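You operate a simulated robot arm through the tools that you are given. There is no shell and no other tool.

The job below is to be done with a simulated robot arm. You get a single attempt, and the scene is never put back.

JOB
Mix the damp powder and stop with the load needle in the green.
Fine: lock the lid, start on slow, go to fast; stop with the black button, then push the red knob in and turn the red switch off.

The check looks at the end state, three seconds after you hand in, the way a careful person would. Anything else that was tipped, shoved, dropped, spilled or broken makes it a failure. Lids that push on must go on centred and level and be pressed home; caps that screw on are set level and turned clockwise until they are tight.

ROBOT AND FRAMES
A 7-joint arm with a two-finger gripper, fixed in place. Base frame: the origin is on the floor under the middle of its stand, x ahead of it, y to its left, z up. Readings come in m, degrees, newtons and seconds.
It reaches about 0.985 m from its shoulder. Its first joint turns from -166.0 to 166.0 degrees. Payload 2.45 kg.
The tool frame sits at the grasp point between the pads (the TCP): z along the fingers, y along the line on which they close. The tips reach 0.027 m beyond it. The gripper opens to 0.08 m; its body begins 0.054 m behind the TCP.
Orientation is told as [roll, pitch, yaw] about the base's x, y, z axes, in that order, counted from this pose: with the fingers straight down and closing along the base's y, the tool's x points along the base's -x, its y along +y and its z along -z.

CONTROLS
- The arm moves only by the tool nudge_tool. Its argument "motion" is a list of rows, each a list of 7 numbers: the turn, a rotation vector about the tool's x, y, z in degrees, then the shift along the tool's x, y, z in cm, then the opening, from 0 (shut) to 1 (fully open). In form: [[rx, ry, rz, tx, ty, tz, gripper], ...]. A call has 1 to 20 rows; each row is the pose to reach, as a shift and turn from the pose commanded when the call began, along the tool's axes at that moment. A row lasts 0.2 s, in which the tool goes at most 0.05 m and 8.6 degrees; a call with a longer step from one row to the next is refused whole, and so is a gripper value outside its range. A pose out of reach is approached as far as the arm can. The call stops where the force on the tool passes 40 N (or 10 N more than at its start, if that is more) or the arm is blocked; 0.2 s more then pass. Each finger travels about 0.153 m/s and halts on what it meets, pressing with about 24 N; the grip force reading is that of the motor and also rises with nothing between the fingers. The clock runs only during rows and for 0.2 s after the last one: add rows that repeat a pose to give the fingers time. The reply holds the time, the measured pose of the TCP, the force on the tool along the base axes, the opening and the grip force, in the units named above and with some noise, with the torque about the TCP (base axes, N m) and any sound that the robot's microphone picked up.
- Cameras (640 x 400 px; columns grow to the right, rows downward): "scene" is fixed at [0.0493, -0.4983, 1.6543]; the picture's right is [0.34, -0.94, 0.00], its down [-0.54, -0.19, -0.82] and it looks along [0.77, 0.28, -0.57] (base axes); focal length 325 px, centre (320, 200). "wrist" rides on the gripper at [0.063, 0.013, -0.079] in the tool frame; the picture's right is [-0.19, 0.98, 0.00], its down [-0.72, -0.14, -0.68] and it looks along [-0.67, -0.13, 0.73] (tool axes); focal length 226 px, centre (320, 200). There is no depth. A picture from a camera that has moved, and an enlarged one, comes with that camera's place and axes in the base frame and with its lens.
- grab_frame(camera): a new picture of that camera. No time passes.
- raise_lower(by): moves the trunk up (or, below 0, down) by that many m; the arm rides with it, the base frame stays. It gives what a move gives, with no picture.
- inspect(camera, box): a new picture of the part [left, top, right, bottom] of that camera's present view, enlarged. No time passes.
- hand_in(): hands the job in; it is judged then, once.

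Nothing tells you positions but the pictures and the camera data. Unless the task says otherwise, let go and move clear before handing in.

The tools are called after "Call:" as name(argument=value, ...) on one line, values as JSON. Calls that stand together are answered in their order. nudge_tool: Moves the arm, as the interface text tells. Its arguments: {"type":"object","properties":{"motion":{"type":"array","items":{"type":"array","items":{"type":"number"}}}},"required":["motion"]} The other tools are called the same way: raise_lower (by) moves the trunk up or down; grab_frame (camera) takes a picture; inspect (camera, box) takes an enlarged picture of a part of a camera's view; hand_in () hands the job in.

At the start:

```text
t: 0.0
position: [0.3944, -0.3649, 1.4558]
ee_rot: [0.0, 0.0, 0.1]
contact_force: [-0.3, 0.2, -0.3]
moment: [0.01, -0.01, 0.0]
gripper_width: 0.08
finger_force: 0.1
trunk travel left (down, up): [-0.475, 0.065]
```

scene: 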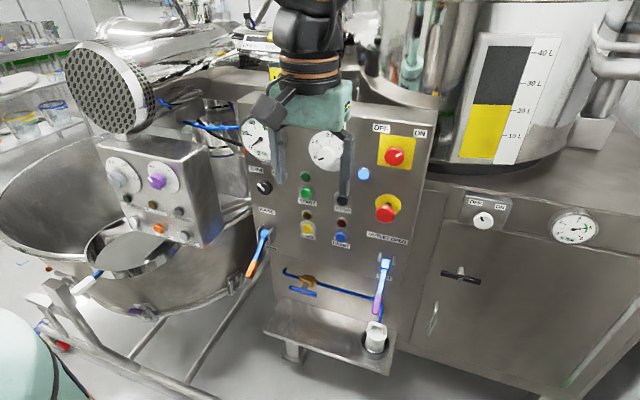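
wrist: 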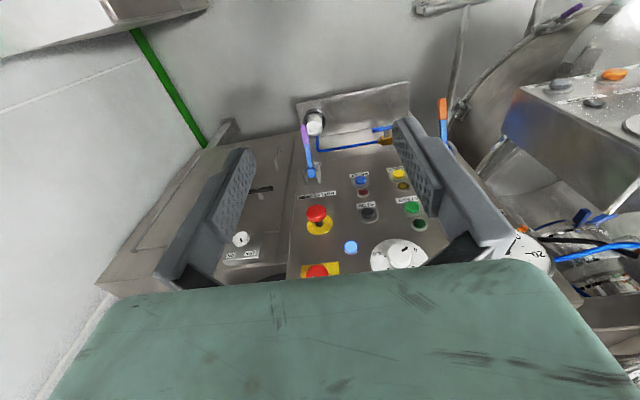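

I see a steel control panel in front of the robot, with gauges, buttons, a red knob, a red rotary switch and several levers. I'll enlarge it to read the labels before moving anything.

Call:
inspect(camera="scene", box=[230, 90, 440, 221])

Call:
inspect(camera="scene", box=[230, 210, 440, 341])

Call:
inspect(camera="scene", box=[40, 30, 260, 168])

Call:
inspect(camera="scene", box=[20, 120, 280, 282])

Call:
inspect(camera="scene", box=[420, 160, 640, 298])

Call:
inspect(camera="wrist", box=[220, 80, 480, 290])

```text
3.05 times, centred on (335, 156) of scene
camera zoom: at [0.0493, -0.4983, 1.6543], right [0.34, -0.94, 0.0], down [-0.54, -0.19, -0.82], along [0.77, 0.28, -0.57], focal length 991 px, centre (274, 336)
```

zoom: 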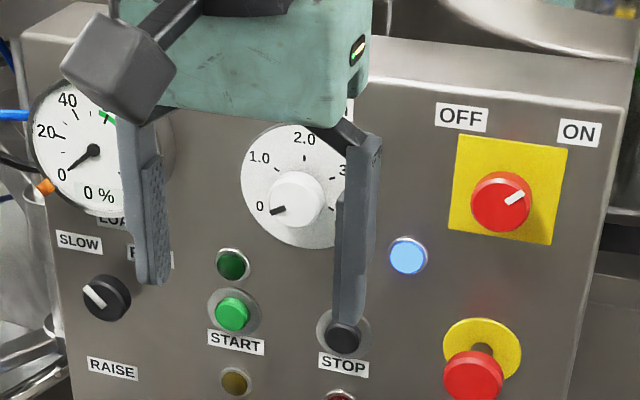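

```text
3.05 times, centred on (335, 276) of scene
camera zoom: at [0.0493, -0.4983, 1.6543], right [0.34, -0.94, 0.0], down [-0.54, -0.19, -0.82], along [0.77, 0.28, -0.57], focal length 991 px, centre (274, -30)
```

zoom: 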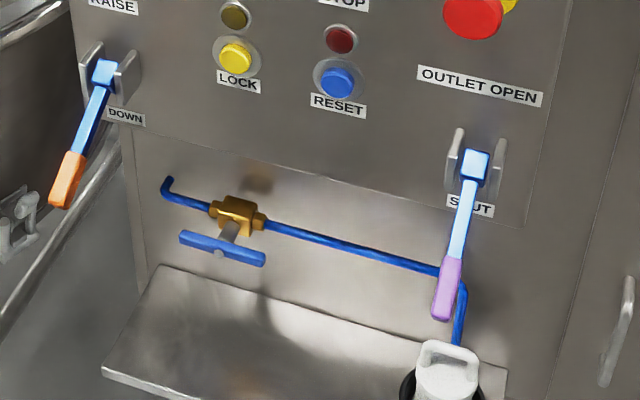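

```text
2.90 times, centred on (150, 99) of scene
camera zoom: at [0.0493, -0.4983, 1.6543], right [0.34, -0.94, 0.0], down [-0.54, -0.19, -0.82], along [0.77, 0.28, -0.57], focal length 943 px, centre (813, 493)
```

zoom: 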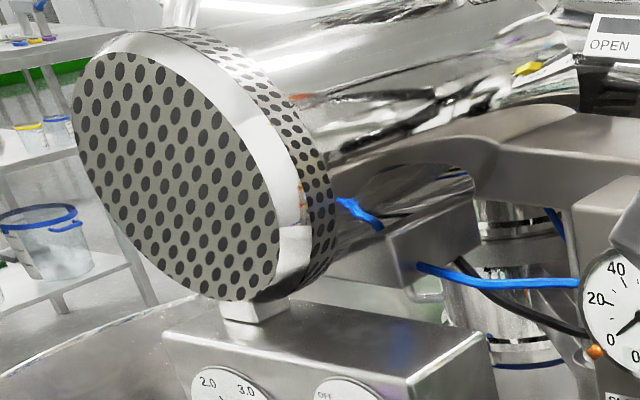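

```text
2.46 times, centred on (150, 201) of scene
camera zoom: at [0.0493, -0.4983, 1.6543], right [0.34, -0.94, 0.0], down [-0.54, -0.19, -0.82], along [0.77, 0.28, -0.57], focal length 801 px, centre (738, 198)
```

zoom: 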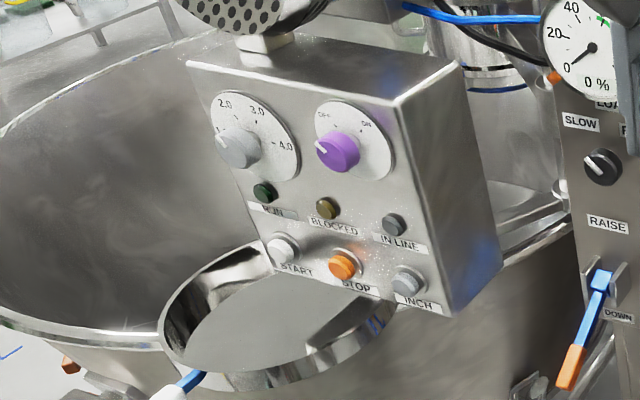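

```text
2.90 times, centred on (530, 229) of scene
camera zoom: at [0.0493, -0.4983, 1.6543], right [0.34, -0.94, 0.0], down [-0.54, -0.19, -0.82], along [0.77, 0.28, -0.57], focal length 943 px, centre (-289, 116)
```

zoom: 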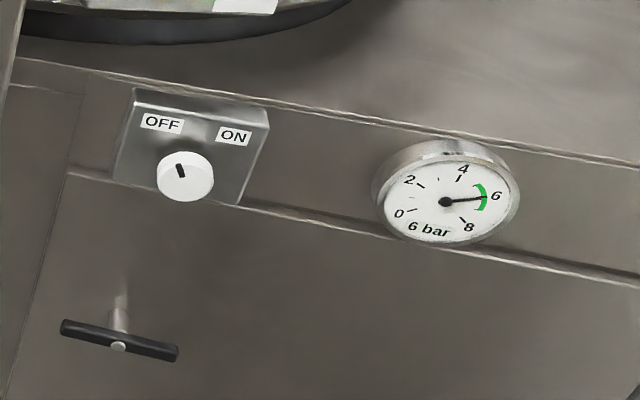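

```text
1.90 times, centred on (350, 185) of wrist
camera zoom: at [0.3308, -0.3519, 1.534], right [0.19, 0.98, 0.0], down [0.72, -0.14, 0.68], along [0.67, -0.13, -0.73], focal length 431 px, centre (263, 229)
```

zoom: 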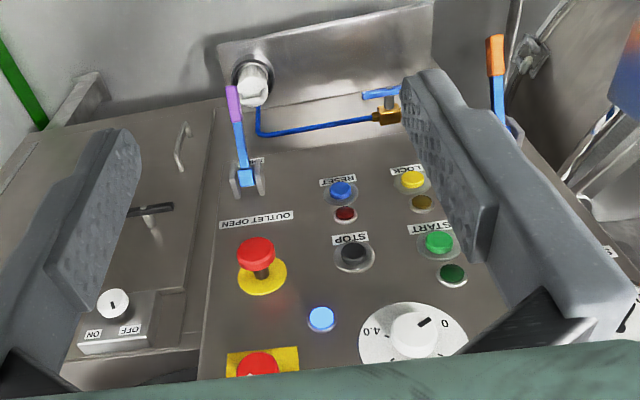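

The main panel looks vertical and faces me. It holds SLOW/FAST, START, STOP, LOCK and RESET, the red mushroom knob and the red OFF/ON switch. I'll check the parts at the top and around the lid before moving.

Call:
inspect(camera="scene", box=[200, 0, 440, 150])

Call:
inspect(camera="scene", box=[400, 0, 640, 150])

Call:
inspect(camera="scene", box=[230, 110, 310, 160])

Call:
inspect(camera="scene", box=[0, 220, 240, 400])

```text
2.67 times, centred on (320, 75) of scene
camera zoom: at [0.0493, -0.4983, 1.6543], right [0.34, -0.94, 0.0], down [-0.54, -0.19, -0.82], along [0.77, 0.28, -0.57], focal length 867 px, centre (320, 533)
```

zoom: 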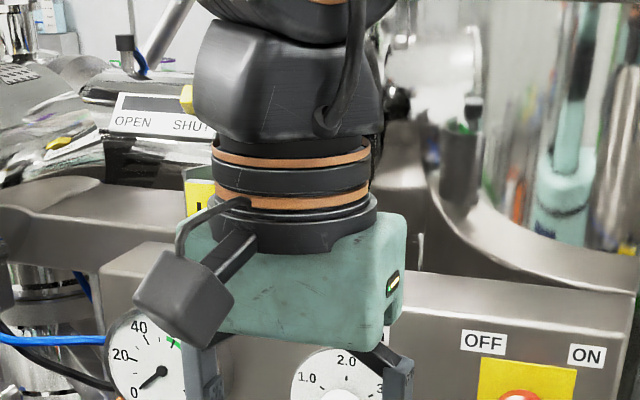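

```text
2.67 times, centred on (520, 75) of scene
camera zoom: at [0.0493, -0.4983, 1.6543], right [0.34, -0.94, 0.0], down [-0.54, -0.19, -0.82], along [0.77, 0.28, -0.57], focal length 867 px, centre (-213, 533)
```

zoom: 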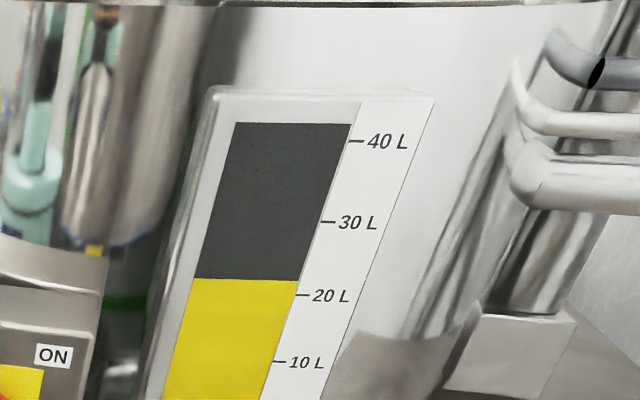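

```text
8.00 times, centred on (270, 135) of scene
camera zoom: at [0.0493, -0.4983, 1.6543], right [0.34, -0.94, 0.0], down [-0.54, -0.19, -0.82], along [0.77, 0.28, -0.57], focal length 2602 px, centre (720, 720)
```

zoom: 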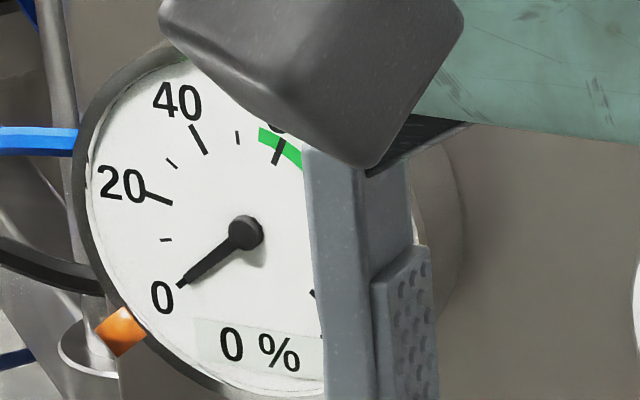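

```text
2.22 times, centred on (120, 310) of scene
camera zoom: at [0.0493, -0.4983, 1.6543], right [0.34, -0.94, 0.0], down [-0.54, -0.19, -0.82], along [0.77, 0.28, -0.57], focal length 723 px, centre (764, -44)
```

zoom: 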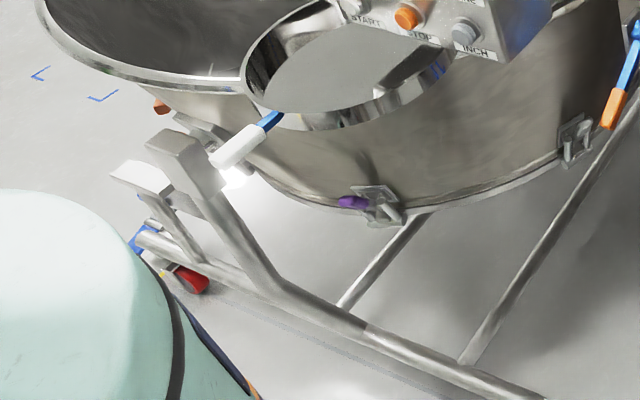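

The load dial reads 0 %, and its green band starts near 60. The gripper hides part of the panel, so I'll move to a staging pose with the fingers pointing forward at the panel and well clear of it, then look again.

Call:
nudge_tool(motion=[[0, -7.5, 0, -0.8, 0, 1.0, 1], [0, -15, 0, -1.6, 0, 2.0, 1], [0, -22.5, 0, -2.4, 0, 3.0, 1], [0, -30, 0, -3.2, 0, 4.0, 1], [0, -37.5, 0, -4.0, 0, 5.0, 1], [0, -45, 0, -4.8, 0, 6.0, 1], [0, -52.5, 0, -5.6, 0, 7.0, 1], [0, -60, 0, -6.4, 0, 8.0, 1], [0, -67.5, 0, -7.2, 0, 9.0, 1], [0, -75, 0, -8.0, 0, 10.0, 1], [0, -82.5, 0, -8.8, 0, 11.0, 1], [0, -90, 0, -9.6, 0, 12.0, 1], [0, -90, 0, -9.6, 0, 12.0, 1]])

```text
t: 2.8
position: [0.4887, -0.3652, 1.3346]
ee_rot: [-164.7, -89.9, 164.4]
contact_force: [-0.3, -0.1, 0.1]
moment: [-0.02, 0.01, 0.02]
gripper_width: 0.08
finger_force: 0.0
trunk travel left (down, up): [-0.475, 0.065]
```

Call:
grab_frame(camera="scene")

Call:
grab_frame(camera="wrist")

```text
taken
```

scene: 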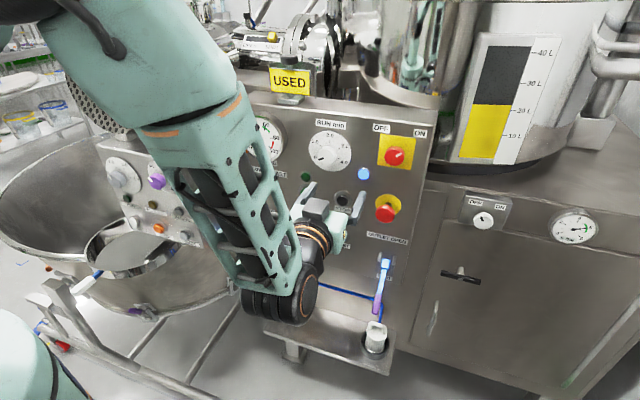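

```text
taken
camera wrist: at [0.4088, -0.3525, 1.27], right [0.0, 0.98, 0.19], down [-0.68, -0.14, 0.72], along [0.73, -0.13, 0.67], focal length 226 px, centre (320, 200)
```

wrist: 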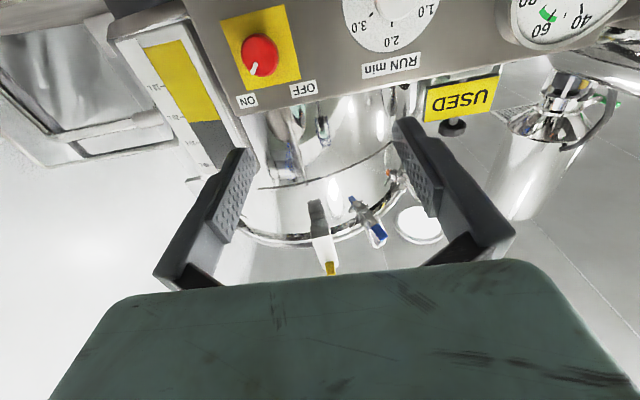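

With the fingers forward, the wrist camera sits below the gripper and looks up, so it can watch the LOAD gauge. The forearm blocks the scene view, so I'll lower the trunk. That should bring the arm in from lower and put the buttons in the wrist camera's view.

Call:
raise_lower(by=-0.22)

Call:
grab_frame(camera="scene")

Call:
grab_frame(camera="wrist")

```text
t: 5.1
position: [0.4894, -0.3643, 1.1144]
ee_rot: [-34.4, -90.0, 34.4]
contact_force: [-0.2, -0.7, -1.0]
moment: [-0.01, -0.01, 0.0]
gripper_width: 0.08
finger_force: 0.0
trunk travel left (down, up): [-0.255, 0.285]
```

```text
taken
```

scene: 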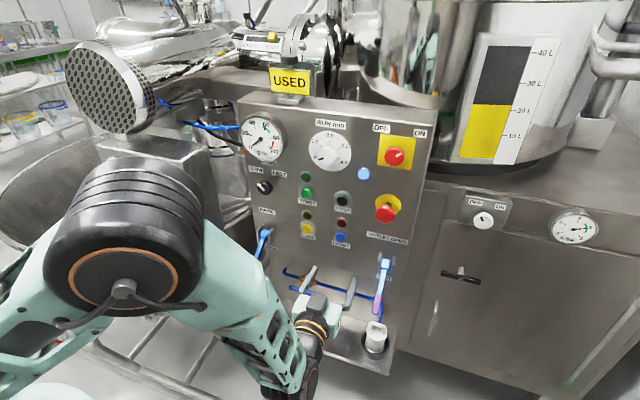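

```text
taken
camera wrist: at [0.4102, -0.3518, 1.0499], right [0.0, 0.98, 0.19], down [-0.68, -0.14, 0.72], along [0.73, -0.13, 0.67], focal length 226 px, centre (320, 200)
```

wrist: 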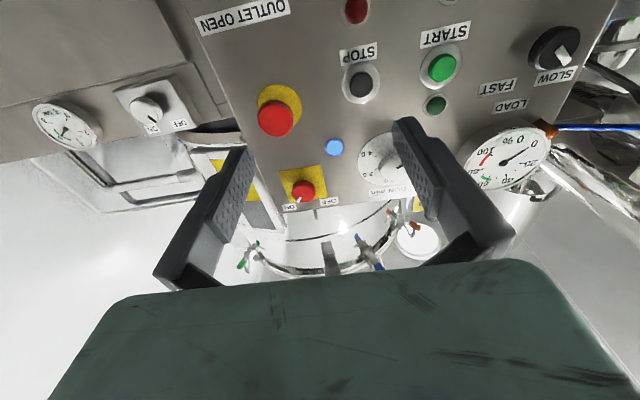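

Now the scene camera sees the whole panel clearly. I'll enlarge both views to fix where each control is.

Call:
inspect(camera="scene", box=[230, 90, 390, 190])

Call:
inspect(camera="scene", box=[240, 160, 400, 260])

Call:
inspect(camera="scene", box=[340, 110, 440, 250])

Call:
inspect(camera="wrist", box=[240, 0, 480, 150])

Call:
inspect(camera="wrist", box=[400, 0, 640, 150])

Call:
inspect(camera="scene", box=[220, 20, 360, 108])

Call:
inspect(camera="wrist", box=[230, 80, 420, 220])

```text
4.00 times, centred on (310, 140) of scene
camera zoom: at [0.0493, -0.4983, 1.6543], right [0.34, -0.94, 0.0], down [-0.54, -0.19, -0.82], along [0.77, 0.28, -0.57], focal length 1301 px, centre (360, 440)
```

zoom: 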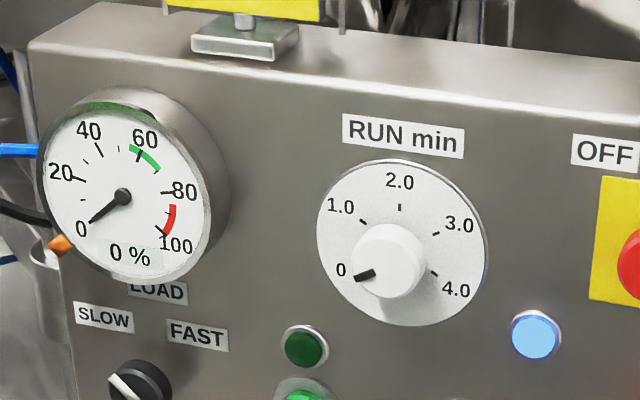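

```text
4.00 times, centred on (320, 210) of scene
camera zoom: at [0.0493, -0.4983, 1.6543], right [0.34, -0.94, 0.0], down [-0.54, -0.19, -0.82], along [0.77, 0.28, -0.57], focal length 1301 px, centre (320, 160)
```

zoom: 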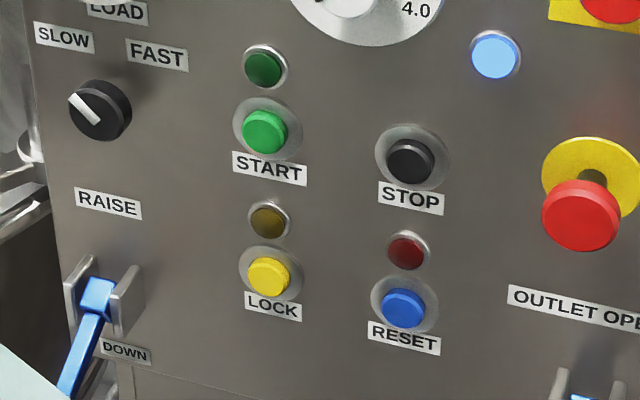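

```text
2.86 times, centred on (390, 180) of scene
camera zoom: at [0.0493, -0.4983, 1.6543], right [0.34, -0.94, 0.0], down [-0.54, -0.19, -0.82], along [0.77, 0.28, -0.57], focal length 929 px, centre (120, 257)
```

zoom: 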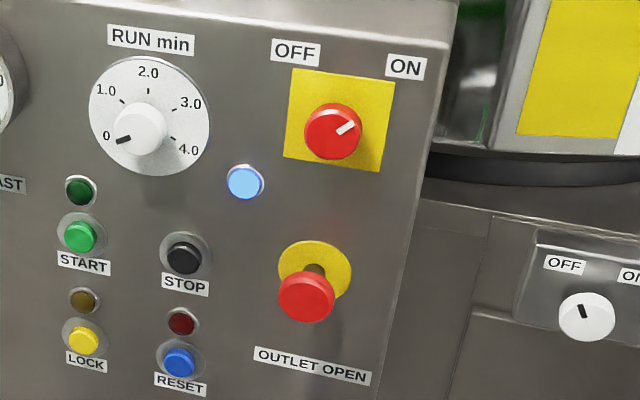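

```text
2.67 times, centred on (360, 75) of wrist
camera zoom: at [0.4102, -0.3518, 1.0499], right [0.0, 0.98, 0.19], down [-0.68, -0.14, 0.72], along [0.73, -0.13, 0.67], focal length 603 px, centre (213, 533)
```

zoom: 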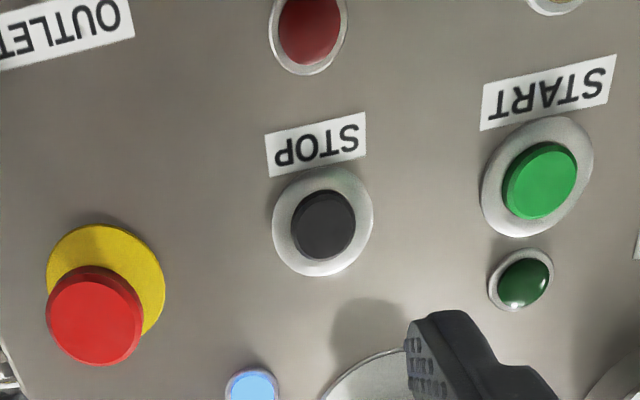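

```text
2.67 times, centred on (520, 75) of wrist
camera zoom: at [0.4102, -0.3518, 1.0499], right [0.0, 0.98, 0.19], down [-0.68, -0.14, 0.72], along [0.73, -0.13, 0.67], focal length 603 px, centre (-213, 533)
```

zoom: 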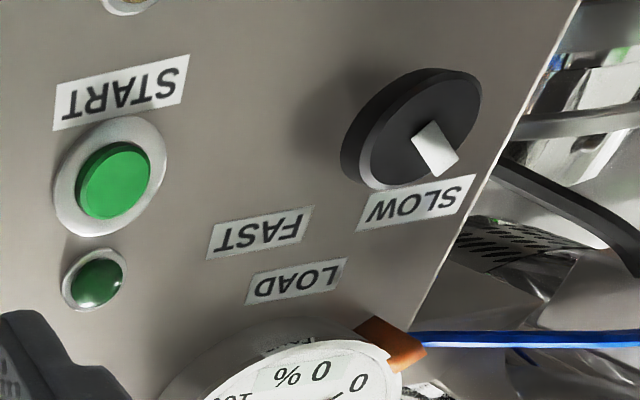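

```text
4.55 times, centred on (290, 64) of scene
camera zoom: at [0.0493, -0.4983, 1.6543], right [0.34, -0.94, 0.0], down [-0.54, -0.19, -0.82], along [0.77, 0.28, -0.57], focal length 1478 px, centre (456, 818)
```

zoom: 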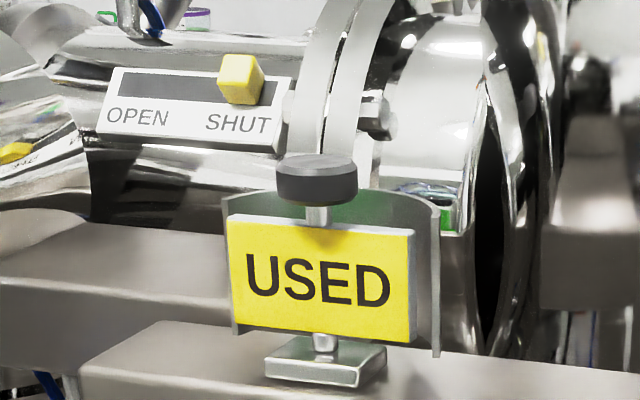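

```text
2.86 times, centred on (325, 150) of wrist
camera zoom: at [0.4102, -0.3518, 1.0499], right [0.0, 0.98, 0.19], down [-0.68, -0.14, 0.72], along [0.73, -0.13, 0.67], focal length 646 px, centre (306, 343)
```

zoom: 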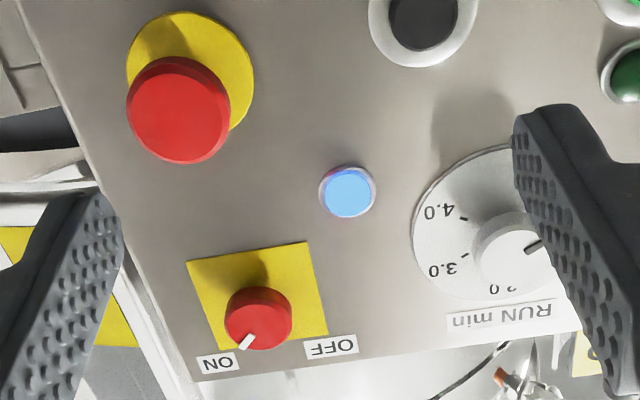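

I triangulated from both views, in base metres:
- The START, STOP and LOCK faces are at x≈0.742: START at y≈-0.207, z≈1.153; STOP at y≈-0.313, z≈1.153; LOCK at y≈-0.206, z≈1.022.
- The SLOW/FAST knob is at about (0.726, -0.087, 1.154).
- The mushroom knob is at about (0.706, -0.433, 1.166).
- The red switch is at about (0.727, -0.433, 1.312).

The outlet indicator shows SHUT and the lever is DOWN. I'll close the fingers and hover in front of LOCK.

Call:
nudge_tool(motion=[[0, 0, 0, 1.6, 2.6, 0, 0.8], [0, 0, 0, 3.1, 5.3, 0, 0.5], [0, 0, 0, 4.6, 7.9, 0, 0.2], [0, 0, 0, 6.1, 10.5, 0, 0], [0, 0, 0, 7.7, 13.2, 0, 0], [0, 0, 0, 9.2, 15.8, 0, 0], [0, 0, 0, 9.2, 15.8, 3, 0], [0, 0, 0, 9.2, 15.8, 6, 0], [0, 0, 0, 9.2, 15.8, 9, 0], [0, 0, 0, 9.2, 15.8, 12, 0], [0, 0, 0, 9.2, 15.8, 12, 0]])

Call:
grab_frame(camera="scene")

Call:
grab_frame(camera="wrist")

```text
t: 7.5
position: [0.6113, -0.2054, 1.0234]
ee_rot: [-6.5, -90.0, 6.4]
contact_force: [-0.2, 0.6, -0.7]
moment: [-0.02, 0.02, 0.01]
gripper_width: 0.0
finger_force: 23.9
trunk travel left (down, up): [-0.255, 0.285]
```

```text
taken
```

scene: 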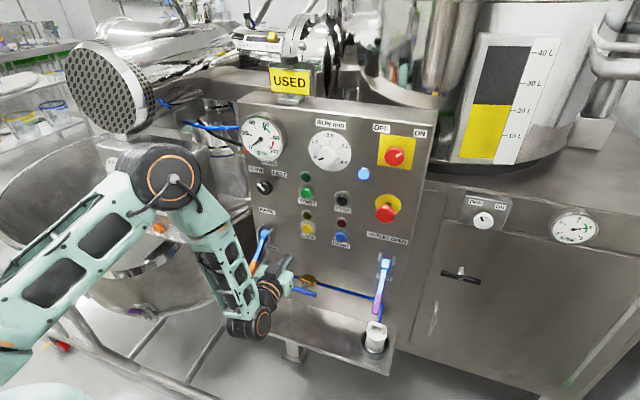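

```text
taken
camera wrist: at [0.5318, -0.1933, 0.9589], right [0.0, 0.98, 0.19], down [-0.68, -0.14, 0.72], along [0.73, -0.13, 0.67], focal length 226 px, centre (320, 200)
```

wrist: 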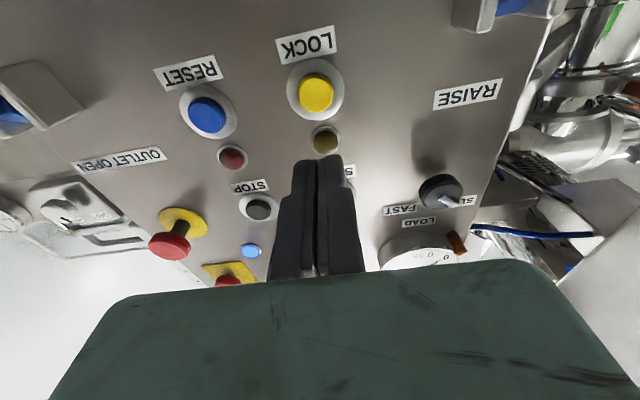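

Call:
inspect(camera="scene", box=[180, 200, 340, 360])

```text
2.50 times, centred on (260, 280) of scene
camera zoom: at [0.0493, -0.4983, 1.6543], right [0.34, -0.94, 0.0], down [-0.54, -0.19, -0.82], along [0.77, 0.28, -0.57], focal length 813 px, centre (470, 0)
```

zoom: 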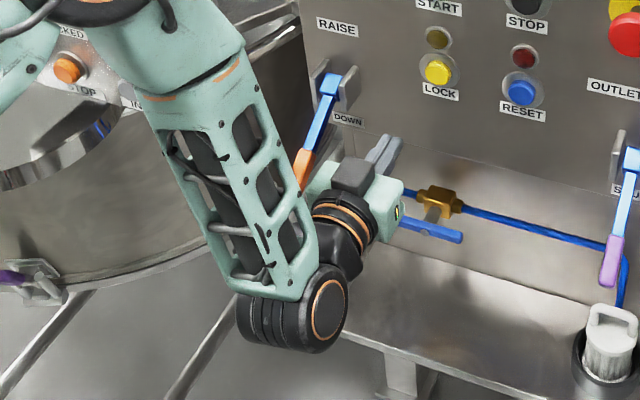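

The fingertips are lined up with LOCK, and there are about 3 cm between the gripper body and the RAISE/DOWN lever. I'll press LOCK slowly and then back off.

Call:
nudge_tool(motion=[[0, 0, 0, 0, -0.3, 3, 0], [0, 0, 0, 0, -0.3, 6, 0], [0, 0, 0, 0, -0.3, 8.5, 0], [0, 0, 0, 0, -0.3, 9.2, 0], [0, 0, 0, 0, -0.3, 9.8, 0], [0, 0, 0, 0, -0.3, 10.3, 0], [0, 0, 0, 0, -0.3, 10.7, 0]])

Call:
grab_frame(camera="scene")

Call:
grab_frame(camera="wrist")

```text
t: 9.1
position: [0.7151, -0.2087, 1.0221]
ee_rot: [-41.8, -90.0, 41.7]
contact_force: [-0.2, 0.0, -0.1]
moment: [-0.01, 0.01, 0.0]
gripper_width: 0.0
finger_force: 24.0
trunk travel left (down, up): [-0.255, 0.285]
```

```text
taken
```

scene: 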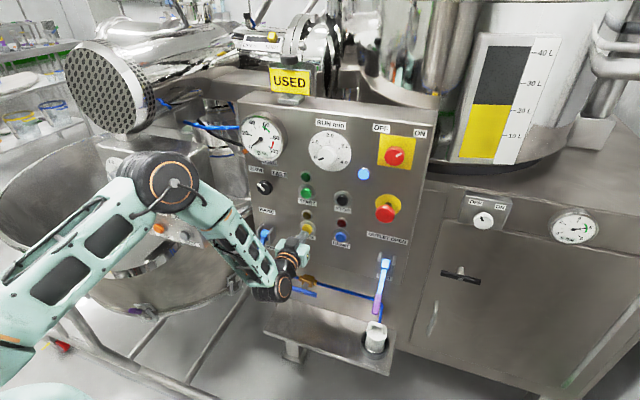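

```text
taken
camera wrist: at [0.6372, -0.1964, 0.958], right [0.0, 0.98, 0.19], down [-0.68, -0.14, 0.72], along [0.73, -0.13, 0.67], focal length 226 px, centre (320, 200)
```

wrist: 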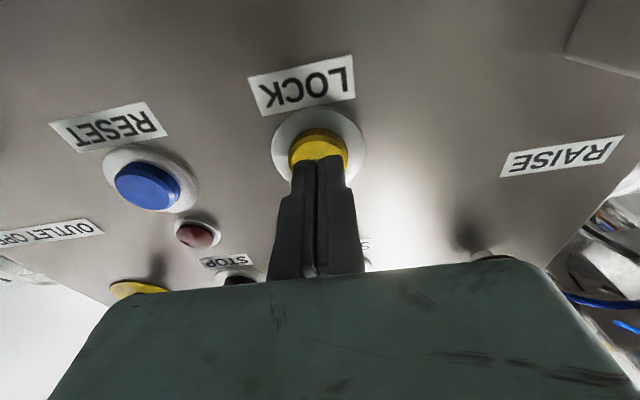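

There's no contact yet and the tips are almost at the button. I'll keep pressing in small steps.

Call:
nudge_tool(motion=[[0, 0, 0, 0, 0, 0.3, 0], [0, 0, 0, 0, 0, 0.6, 0], [0, 0, 0, 0, 0, 0.9, 0]])

Call:
grab_frame(camera="wrist")

Call:
inspect(camera="scene", box=[240, 160, 400, 260])

```text
t: 9.9
position: [0.7239, -0.2093, 1.0228]
ee_rot: [0.7, -89.9, -0.9]
contact_force: [-0.7, 0.6, -0.9]
moment: [-0.01, -0.03, -0.01]
gripper_width: 0.006
finger_force: 30.1
trunk travel left (down, up): [-0.255, 0.285]
```

```text
taken
camera wrist: at [0.6454, -0.1967, 0.9574], right [0.0, 0.98, 0.19], down [-0.68, -0.14, 0.72], along [0.73, -0.13, 0.67], focal length 226 px, centre (320, 200)
```

wrist: 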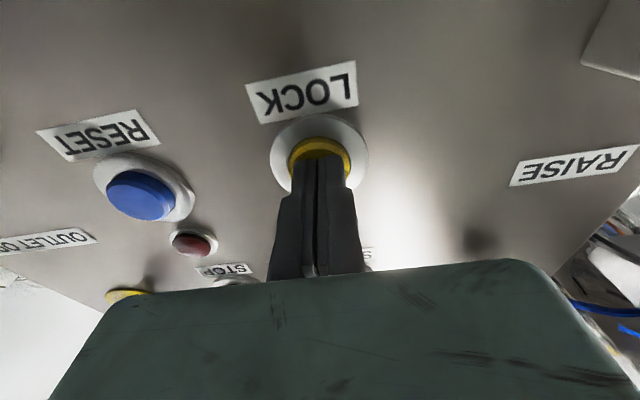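

```text
4.00 times, centred on (320, 210) of scene
camera zoom: at [0.0493, -0.4983, 1.6543], right [0.34, -0.94, 0.0], down [-0.54, -0.19, -0.82], along [0.77, 0.28, -0.57], focal length 1301 px, centre (320, 160)
```

zoom: 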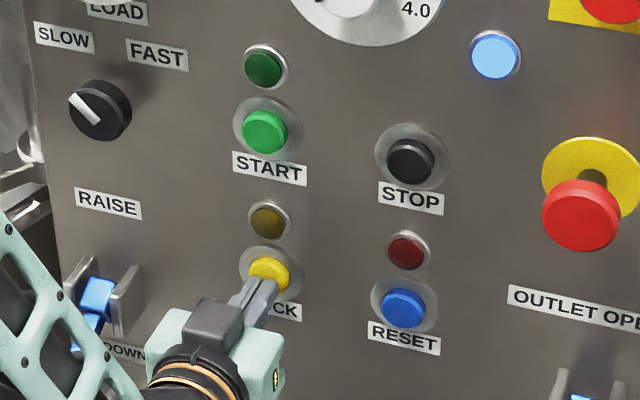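

Call:
nudge_tool(motion=[[0, 0, 0, 0, 0, 0.3, 0], [0, 0, 0, 0, 0, 0.5, 0]])

Call:
grab_frame(camera="wrist")

Call:
inspect(camera="scene", box=[240, 160, 400, 260])

```text
t: 10.5
position: [0.7283, -0.2093, 1.0226]
ee_rot: [0.0, -89.9, 0.0]
contact_force: [-15.2, 4.7, -2.4]
moment: [-0.07, 0.0, 0.04]
gripper_width: 0.006
finger_force: 30.4
trunk travel left (down, up): [-0.255, 0.285]
heard: click
```

```text
taken
camera wrist: at [0.649, -0.1967, 0.9584], right [0.0, 0.98, 0.19], down [-0.68, -0.14, 0.72], along [0.73, -0.13, 0.67], focal length 226 px, centre (320, 200)
```

wrist: 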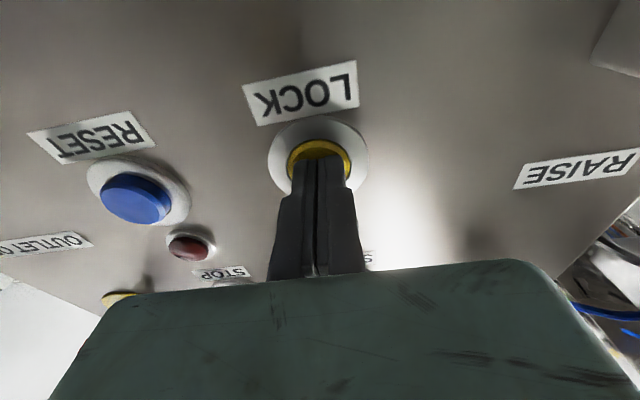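

```text
4.00 times, centred on (320, 210) of scene
camera zoom: at [0.0493, -0.4983, 1.6543], right [0.34, -0.94, 0.0], down [-0.54, -0.19, -0.82], along [0.77, 0.28, -0.57], focal length 1301 px, centre (320, 160)
```

zoom: 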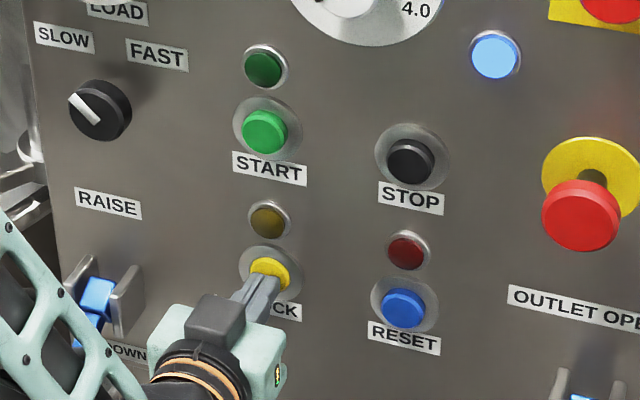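

I heard a click. I'll retract and check whether the LOCK lamp lights.

Call:
nudge_tool(motion=[[0, 0, 0, 0, 0, -1.5, 0], [0, 0, 0, 0, 0, -4, 0], [0, 0, 0, 0, 0, -7, 0], [0, 0, 0, 0, 0, -7, 0]])

Call:
inspect(camera="scene", box=[240, 160, 400, 260])

Call:
grab_frame(camera="wrist")

Call:
inspect(camera="scene", box=[180, 0, 440, 150])

```text
t: 11.5
position: [0.6585, -0.2099, 1.0226]
ee_rot: [-78.8, -90.1, 78.8]
contact_force: [-0.2, 0.6, 1.2]
moment: [0.0, 0.01, -0.02]
gripper_width: 0.0001
finger_force: 30.4
trunk travel left (down, up): [-0.255, 0.285]
```

```text
4.00 times, centred on (320, 210) of scene
camera zoom: at [0.0493, -0.4983, 1.6543], right [0.34, -0.94, 0.0], down [-0.54, -0.19, -0.82], along [0.77, 0.28, -0.57], focal length 1301 px, centre (320, 160)
```

zoom: 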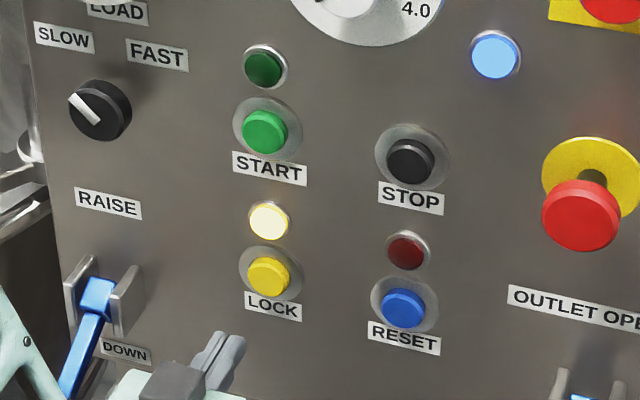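

```text
taken
camera wrist: at [0.5799, -0.1975, 0.9583], right [0.0, 0.98, 0.19], down [-0.68, -0.14, 0.72], along [0.73, -0.13, 0.67], focal length 226 px, centre (320, 200)
```

wrist: 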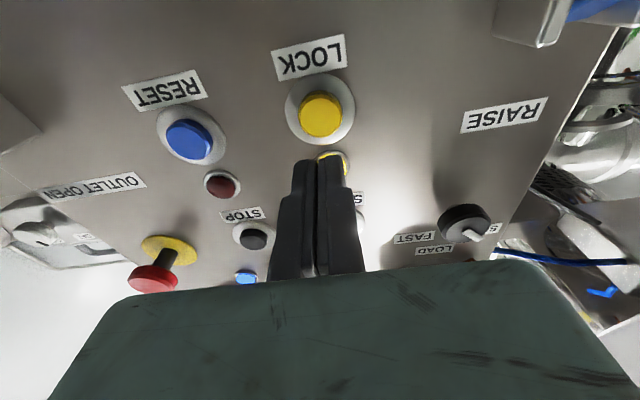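

```text
2.46 times, centred on (310, 75) of scene
camera zoom: at [0.0493, -0.4983, 1.6543], right [0.34, -0.94, 0.0], down [-0.54, -0.19, -0.82], along [0.77, 0.28, -0.57], focal length 801 px, centre (345, 508)
```

zoom: 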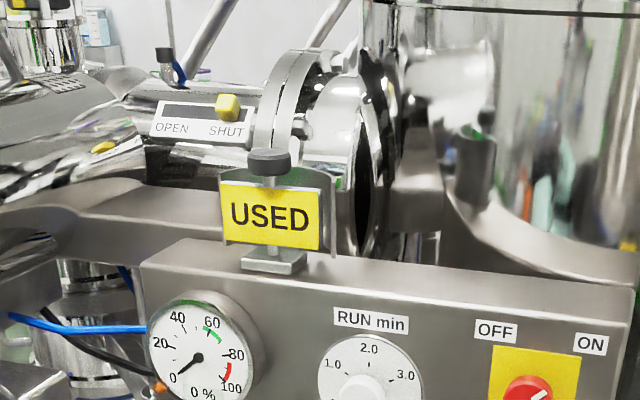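

The LOCK lamp is lit, so the lid is locked. The time in SLOW and FAST may matter, so before pressing START I'll rehearse the approach to the SLOW/FAST knob. I'll hover open in front of it, turned -45°, without touching.

Call:
nudge_tool(motion=[[0, 0, -7.5, -3, 0, -1, 0.2], [0, 0, -15, -6, 0, -2, 0.4], [0, 0, -22.5, -9, 0, -2, 0.6], [0, 0, -30, -12, 3, -2, 0.75], [0, 0, -37.5, -13.1, 7, -2, 0.75], [0, 0, -45, -13.1, 11, -2, 0.75], [0, 0, -45, -13.1, 12.3, -2, 0.75], [0, 0, -45, -13.1, 12.3, -2, 0.75]])

Call:
grab_frame(camera="scene")

Call:
grab_frame(camera="wrist")

Call:
inspect(camera="scene", box=[200, 110, 360, 210])

```text
t: 13.3
position: [0.637, -0.1281, 1.2119]
ee_rot: [-85.6, -45.7, 89.1]
contact_force: [-0.1, 0.3, 0.6]
moment: [0.01, 0.01, -0.02]
gripper_width: 0.0599
finger_force: 0.1
out of reach, approached as far as the arm can: row 4, 5, 6, 7, 8
trunk travel left (down, up): [-0.255, 0.285]
```

```text
taken
```

scene: 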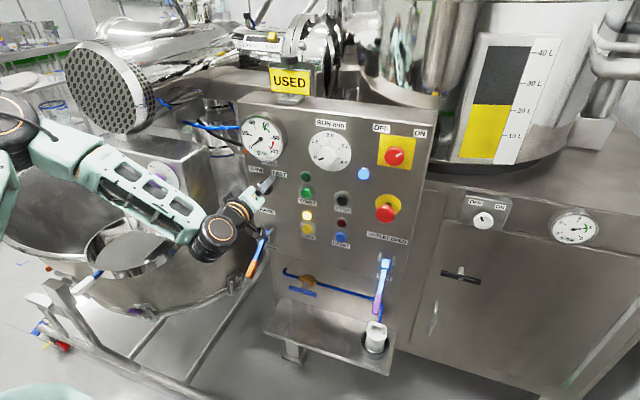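

```text
taken
camera wrist: at [0.5567, -0.1669, 1.1614], right [-0.06, 0.84, -0.55], down [-0.66, 0.37, 0.65], along [0.75, 0.4, 0.53], focal length 226 px, centre (320, 200)
```

wrist: 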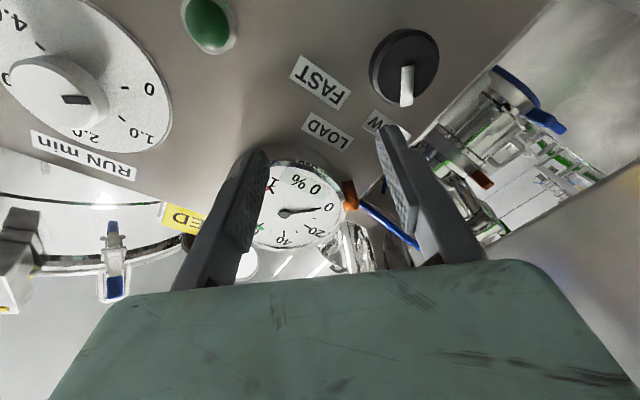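

```text
4.00 times, centred on (280, 160) of scene
camera zoom: at [0.0493, -0.4983, 1.6543], right [0.34, -0.94, 0.0], down [-0.54, -0.19, -0.82], along [0.77, 0.28, -0.57], focal length 1301 px, centre (480, 360)
```

zoom: 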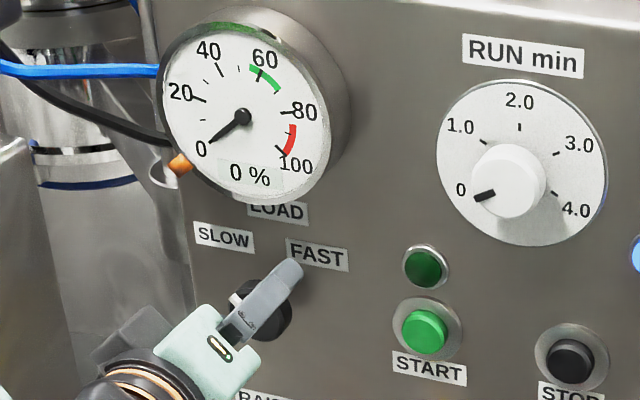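

The arm couldn't reach that pose with the -45° turn. I'm still clear of the panel, so I'll roll back towards level and find out which roll range is reachable here.

Call:
nudge_tool(motion=[[0, 0, 7.5, 0, 0, 0, 0.75], [0, 0, 15, 0, 0, 0, 0.75], [0, 0, 22.5, 0, 0, 0, 0.75], [0, 0, 30, 0, 0, 0, 0.75], [0, 0, 37.5, 0, 0, 0, 0.75], [0, 0, 45, 0, 0, 0, 0.75], [0, 0, 45, 0, 0, 0, 0.75], [0, 0, 45, 0, 0, 0, 0.75]])

Call:
grab_frame(camera="scene")

Call:
grab_frame(camera="wrist")

```text
t: 15.1
position: [0.6322, -0.1303, 1.2088]
ee_rot: [14.6, -86.7, -12.3]
contact_force: [-0.5, 0.3, -0.1]
moment: [-0.01, -0.03, 0.01]
gripper_width: 0.0601
finger_force: 0.0
trunk travel left (down, up): [-0.255, 0.285]
```

```text
taken
```

scene: 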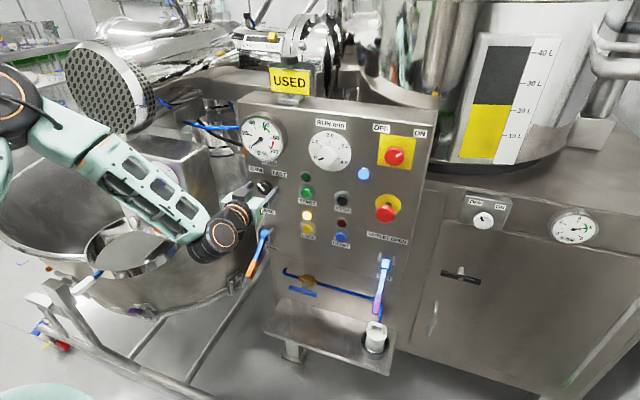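

```text
taken
camera wrist: at [0.5494, -0.1209, 1.1506], right [-0.03, 0.98, 0.21], down [-0.63, -0.18, 0.75], along [0.77, -0.11, 0.63], focal length 226 px, centre (320, 200)
```

wrist: 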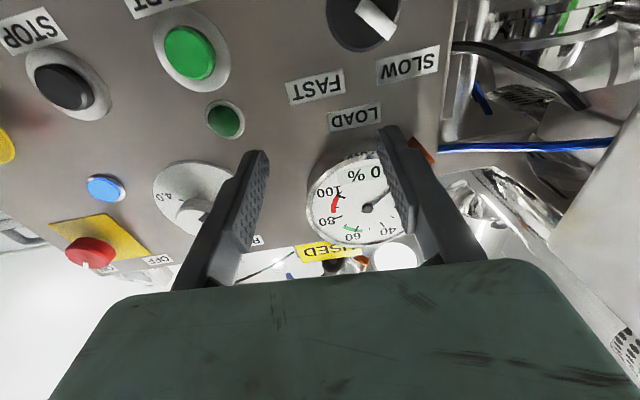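

The roll is back, with a small tilt left over. I'll correct the tilt and move to directly in front of the knob with no roll, then test the roll range there.

Call:
nudge_tool(motion=[[0.6, -0.8, 0, 1.4, 1.0, 0.3, 0.75], [1.2, -1.5, 0, 2.8, 2.1, 0.6, 0.75], [1.8, -2.3, 0, 4.1, 3.1, 0.9, 0.75], [2.35, -3, 0, 5.5, 4.2, 1.2, 0.75], [2.35, -3, 0, 5.5, 4.2, 1.2, 0.75]])

Call:
grab_frame(camera="wrist")

Call:
grab_frame(camera="scene")

```text
t: 16.3
position: [0.6375, -0.1081, 1.1573]
ee_rot: [72.1, -89.1, -71.4]
contact_force: [0.6, -1.4, -0.5]
moment: [-0.01, -0.01, 0.03]
gripper_width: 0.0602
finger_force: 0.0
out of reach, approached as far as the arm can: row 3, 4, 5
trunk travel left (down, up): [-0.255, 0.285]
```

```text
taken
camera wrist: at [0.5576, -0.0962, 1.0943], right [-0.01, 0.98, 0.21], down [-0.68, -0.16, 0.72], along [0.74, -0.13, 0.66], focal length 226 px, centre (320, 200)
```

wrist: 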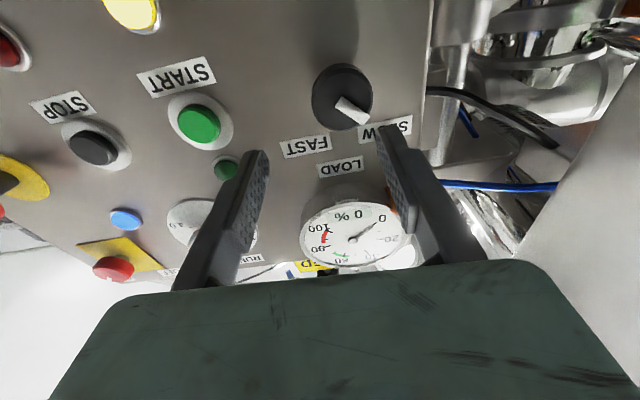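

```text
taken
```

scene: 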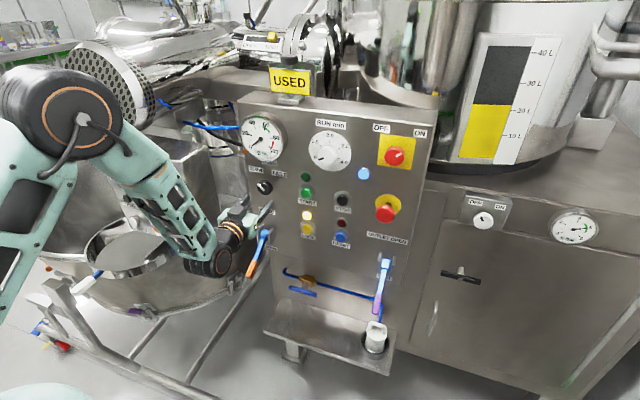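

The arm is hitting a joint limit in this roll direction. I'll test the opposite one, +45°, in place and still clear of the knob.

Call:
nudge_tool(motion=[[0, 0, 7.5, 0, 0, 0, 0.75], [0, 0, 15, 0, 0, 0, 0.75], [0, 0, 22.5, 0, 0, 0, 0.75], [0, 0, 30, 0, 0, 0, 0.75], [0, 0, 37.5, 0, 0, 0, 0.75], [0, 0, 45, 0, 0, 0, 0.75], [0, 0, 45, 0, 0, 0, 0.75]])

Call:
grab_frame(camera="scene")

Call:
grab_frame(camera="wrist")

```text
t: 17.9
position: [0.6354, -0.1093, 1.1571]
ee_rot: [89.9, -44.2, -89.8]
contact_force: [0.9, 0.3, 0.2]
moment: [0.04, 0.0, -0.01]
gripper_width: 0.0599
finger_force: 0.1
trunk travel left (down, up): [-0.255, 0.285]
```

```text
taken
```

scene: 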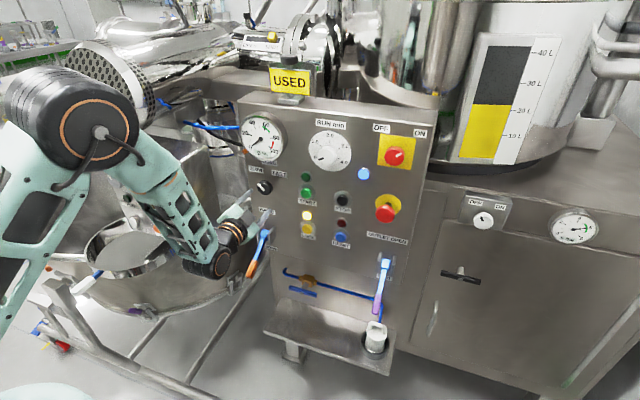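

```text
taken
camera wrist: at [0.5572, -0.0552, 1.1208], right [0.0, 0.55, 0.84], down [-0.68, -0.61, 0.4], along [0.73, -0.57, 0.37], focal length 226 px, centre (320, 200)
```

wrist: 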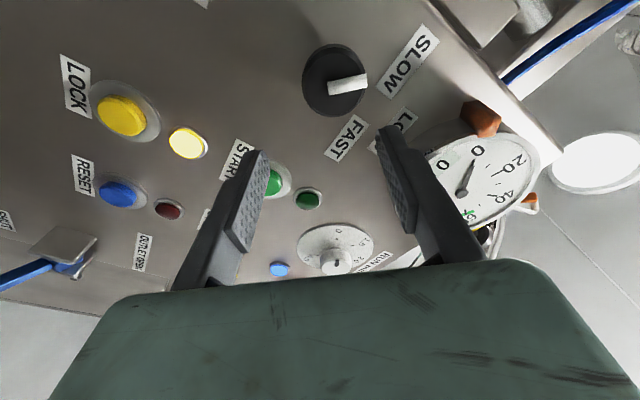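

The +45° roll is reachable, and the gauge stays in view. I'll try on to +90° while centring on the knob at y≈-0.087.

Call:
nudge_tool(motion=[[0, 0, 0, 0.9, 0.7, 0, 0.75], [0, 0, 0, 1.76, 1.36, 0, 0.75], [0, 0, 7.5, 1.76, 1.36, 0, 0.75], [0, 0, 15, 1.76, 1.36, 0, 0.75], [0, 0, 22.5, 1.76, 1.36, 0, 0.75], [0, 0, 30, 1.76, 1.36, 0, 0.75], [0, 0, 37.5, 1.76, 1.36, 0, 0.75], [0, 0, 45, 1.76, 1.36, 0, 0.75], [0, 0, 45, 1.76, 1.36, 0, 0.75]])

Call:
grab_frame(camera="scene")

Call:
grab_frame(camera="wrist")

```text
t: 19.9
position: [0.6387, -0.0867, 1.1538]
ee_rot: [89.8, 0.8, -90.1]
contact_force: [0.1, 0.2, -1.1]
moment: [0.02, 0.01, -0.02]
gripper_width: 0.0599
finger_force: 0.0
trunk travel left (down, up): [-0.255, 0.285]
```

```text
taken
```

scene: 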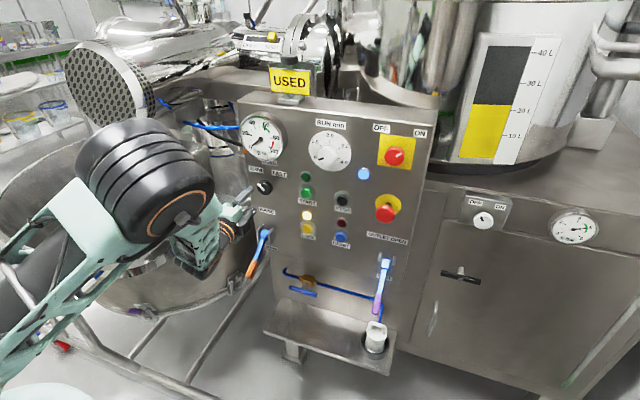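

```text
taken
camera wrist: at [0.5583, -0.0231, 1.1664], right [0.0, -0.21, 0.98], down [-0.68, -0.72, -0.15], along [0.73, -0.67, -0.14], focal length 226 px, centre (320, 200)
```

wrist: 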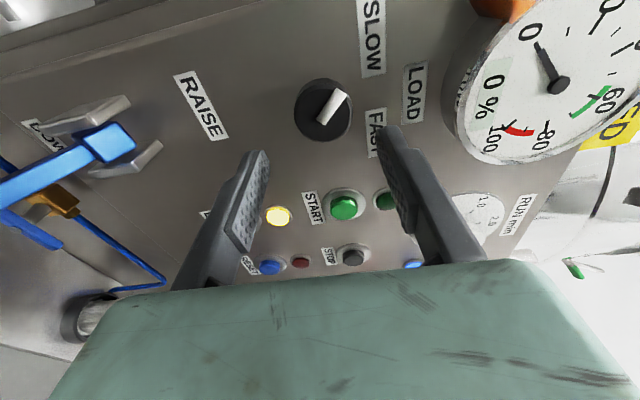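

At +90° roll I'm centred on the knob and can see the gauge, lamps and buttons together. I'll test the range a further 45-60°, still hovering, because the knob needs about 90° clockwise.

Call:
nudge_tool(motion=[[0, 0, 7.5, 0, 0, 0, 0.75], [0, 0, 15, 0, 0, 0, 0.75], [0, 0, 22.5, 0, 0, 0, 0.75], [0, 0, 30, 0, 0, 0, 0.75], [0, 0, 37.5, 0, 0, 0, 0.75], [0, 0, 45, 0, 0, 0, 0.75], [0, 0, 52.5, 0, 0, 0, 0.75], [0, 0, 60, 0, 0, 0, 0.75], [0, 0, 60, 0, 0, 0, 0.75]])

Call:
grab_frame(camera="scene")

Call:
grab_frame(camera="wrist")

```text
t: 21.9
position: [0.6365, -0.0857, 1.1537]
ee_rot: [89.7, 60.8, -90.4]
contact_force: [-0.3, -0.2, -0.7]
moment: [0.0, -0.03, 0.0]
gripper_width: 0.0598
finger_force: 0.1
trunk travel left (down, up): [-0.255, 0.285]
```

```text
taken
```

scene: 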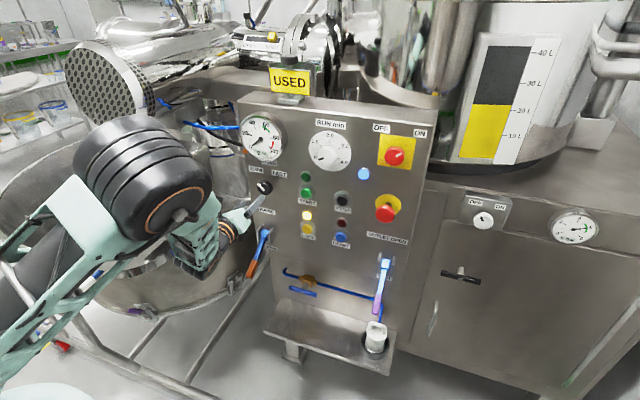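

```text
taken
camera wrist: at [0.5578, -0.0663, 1.2138], right [0.0, -0.95, 0.31], down [-0.68, -0.23, -0.69], along [0.73, -0.21, -0.65], focal length 226 px, centre (320, 200)
```

wrist: 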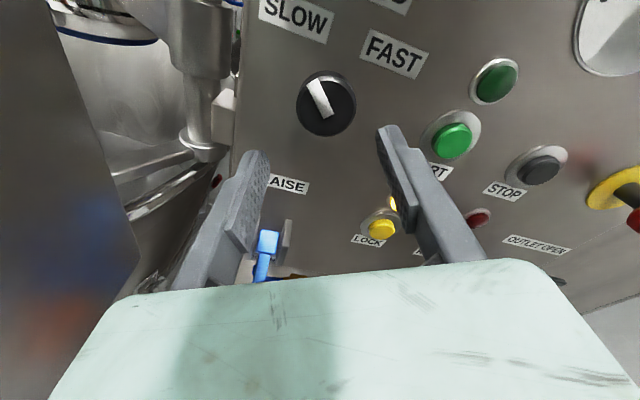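

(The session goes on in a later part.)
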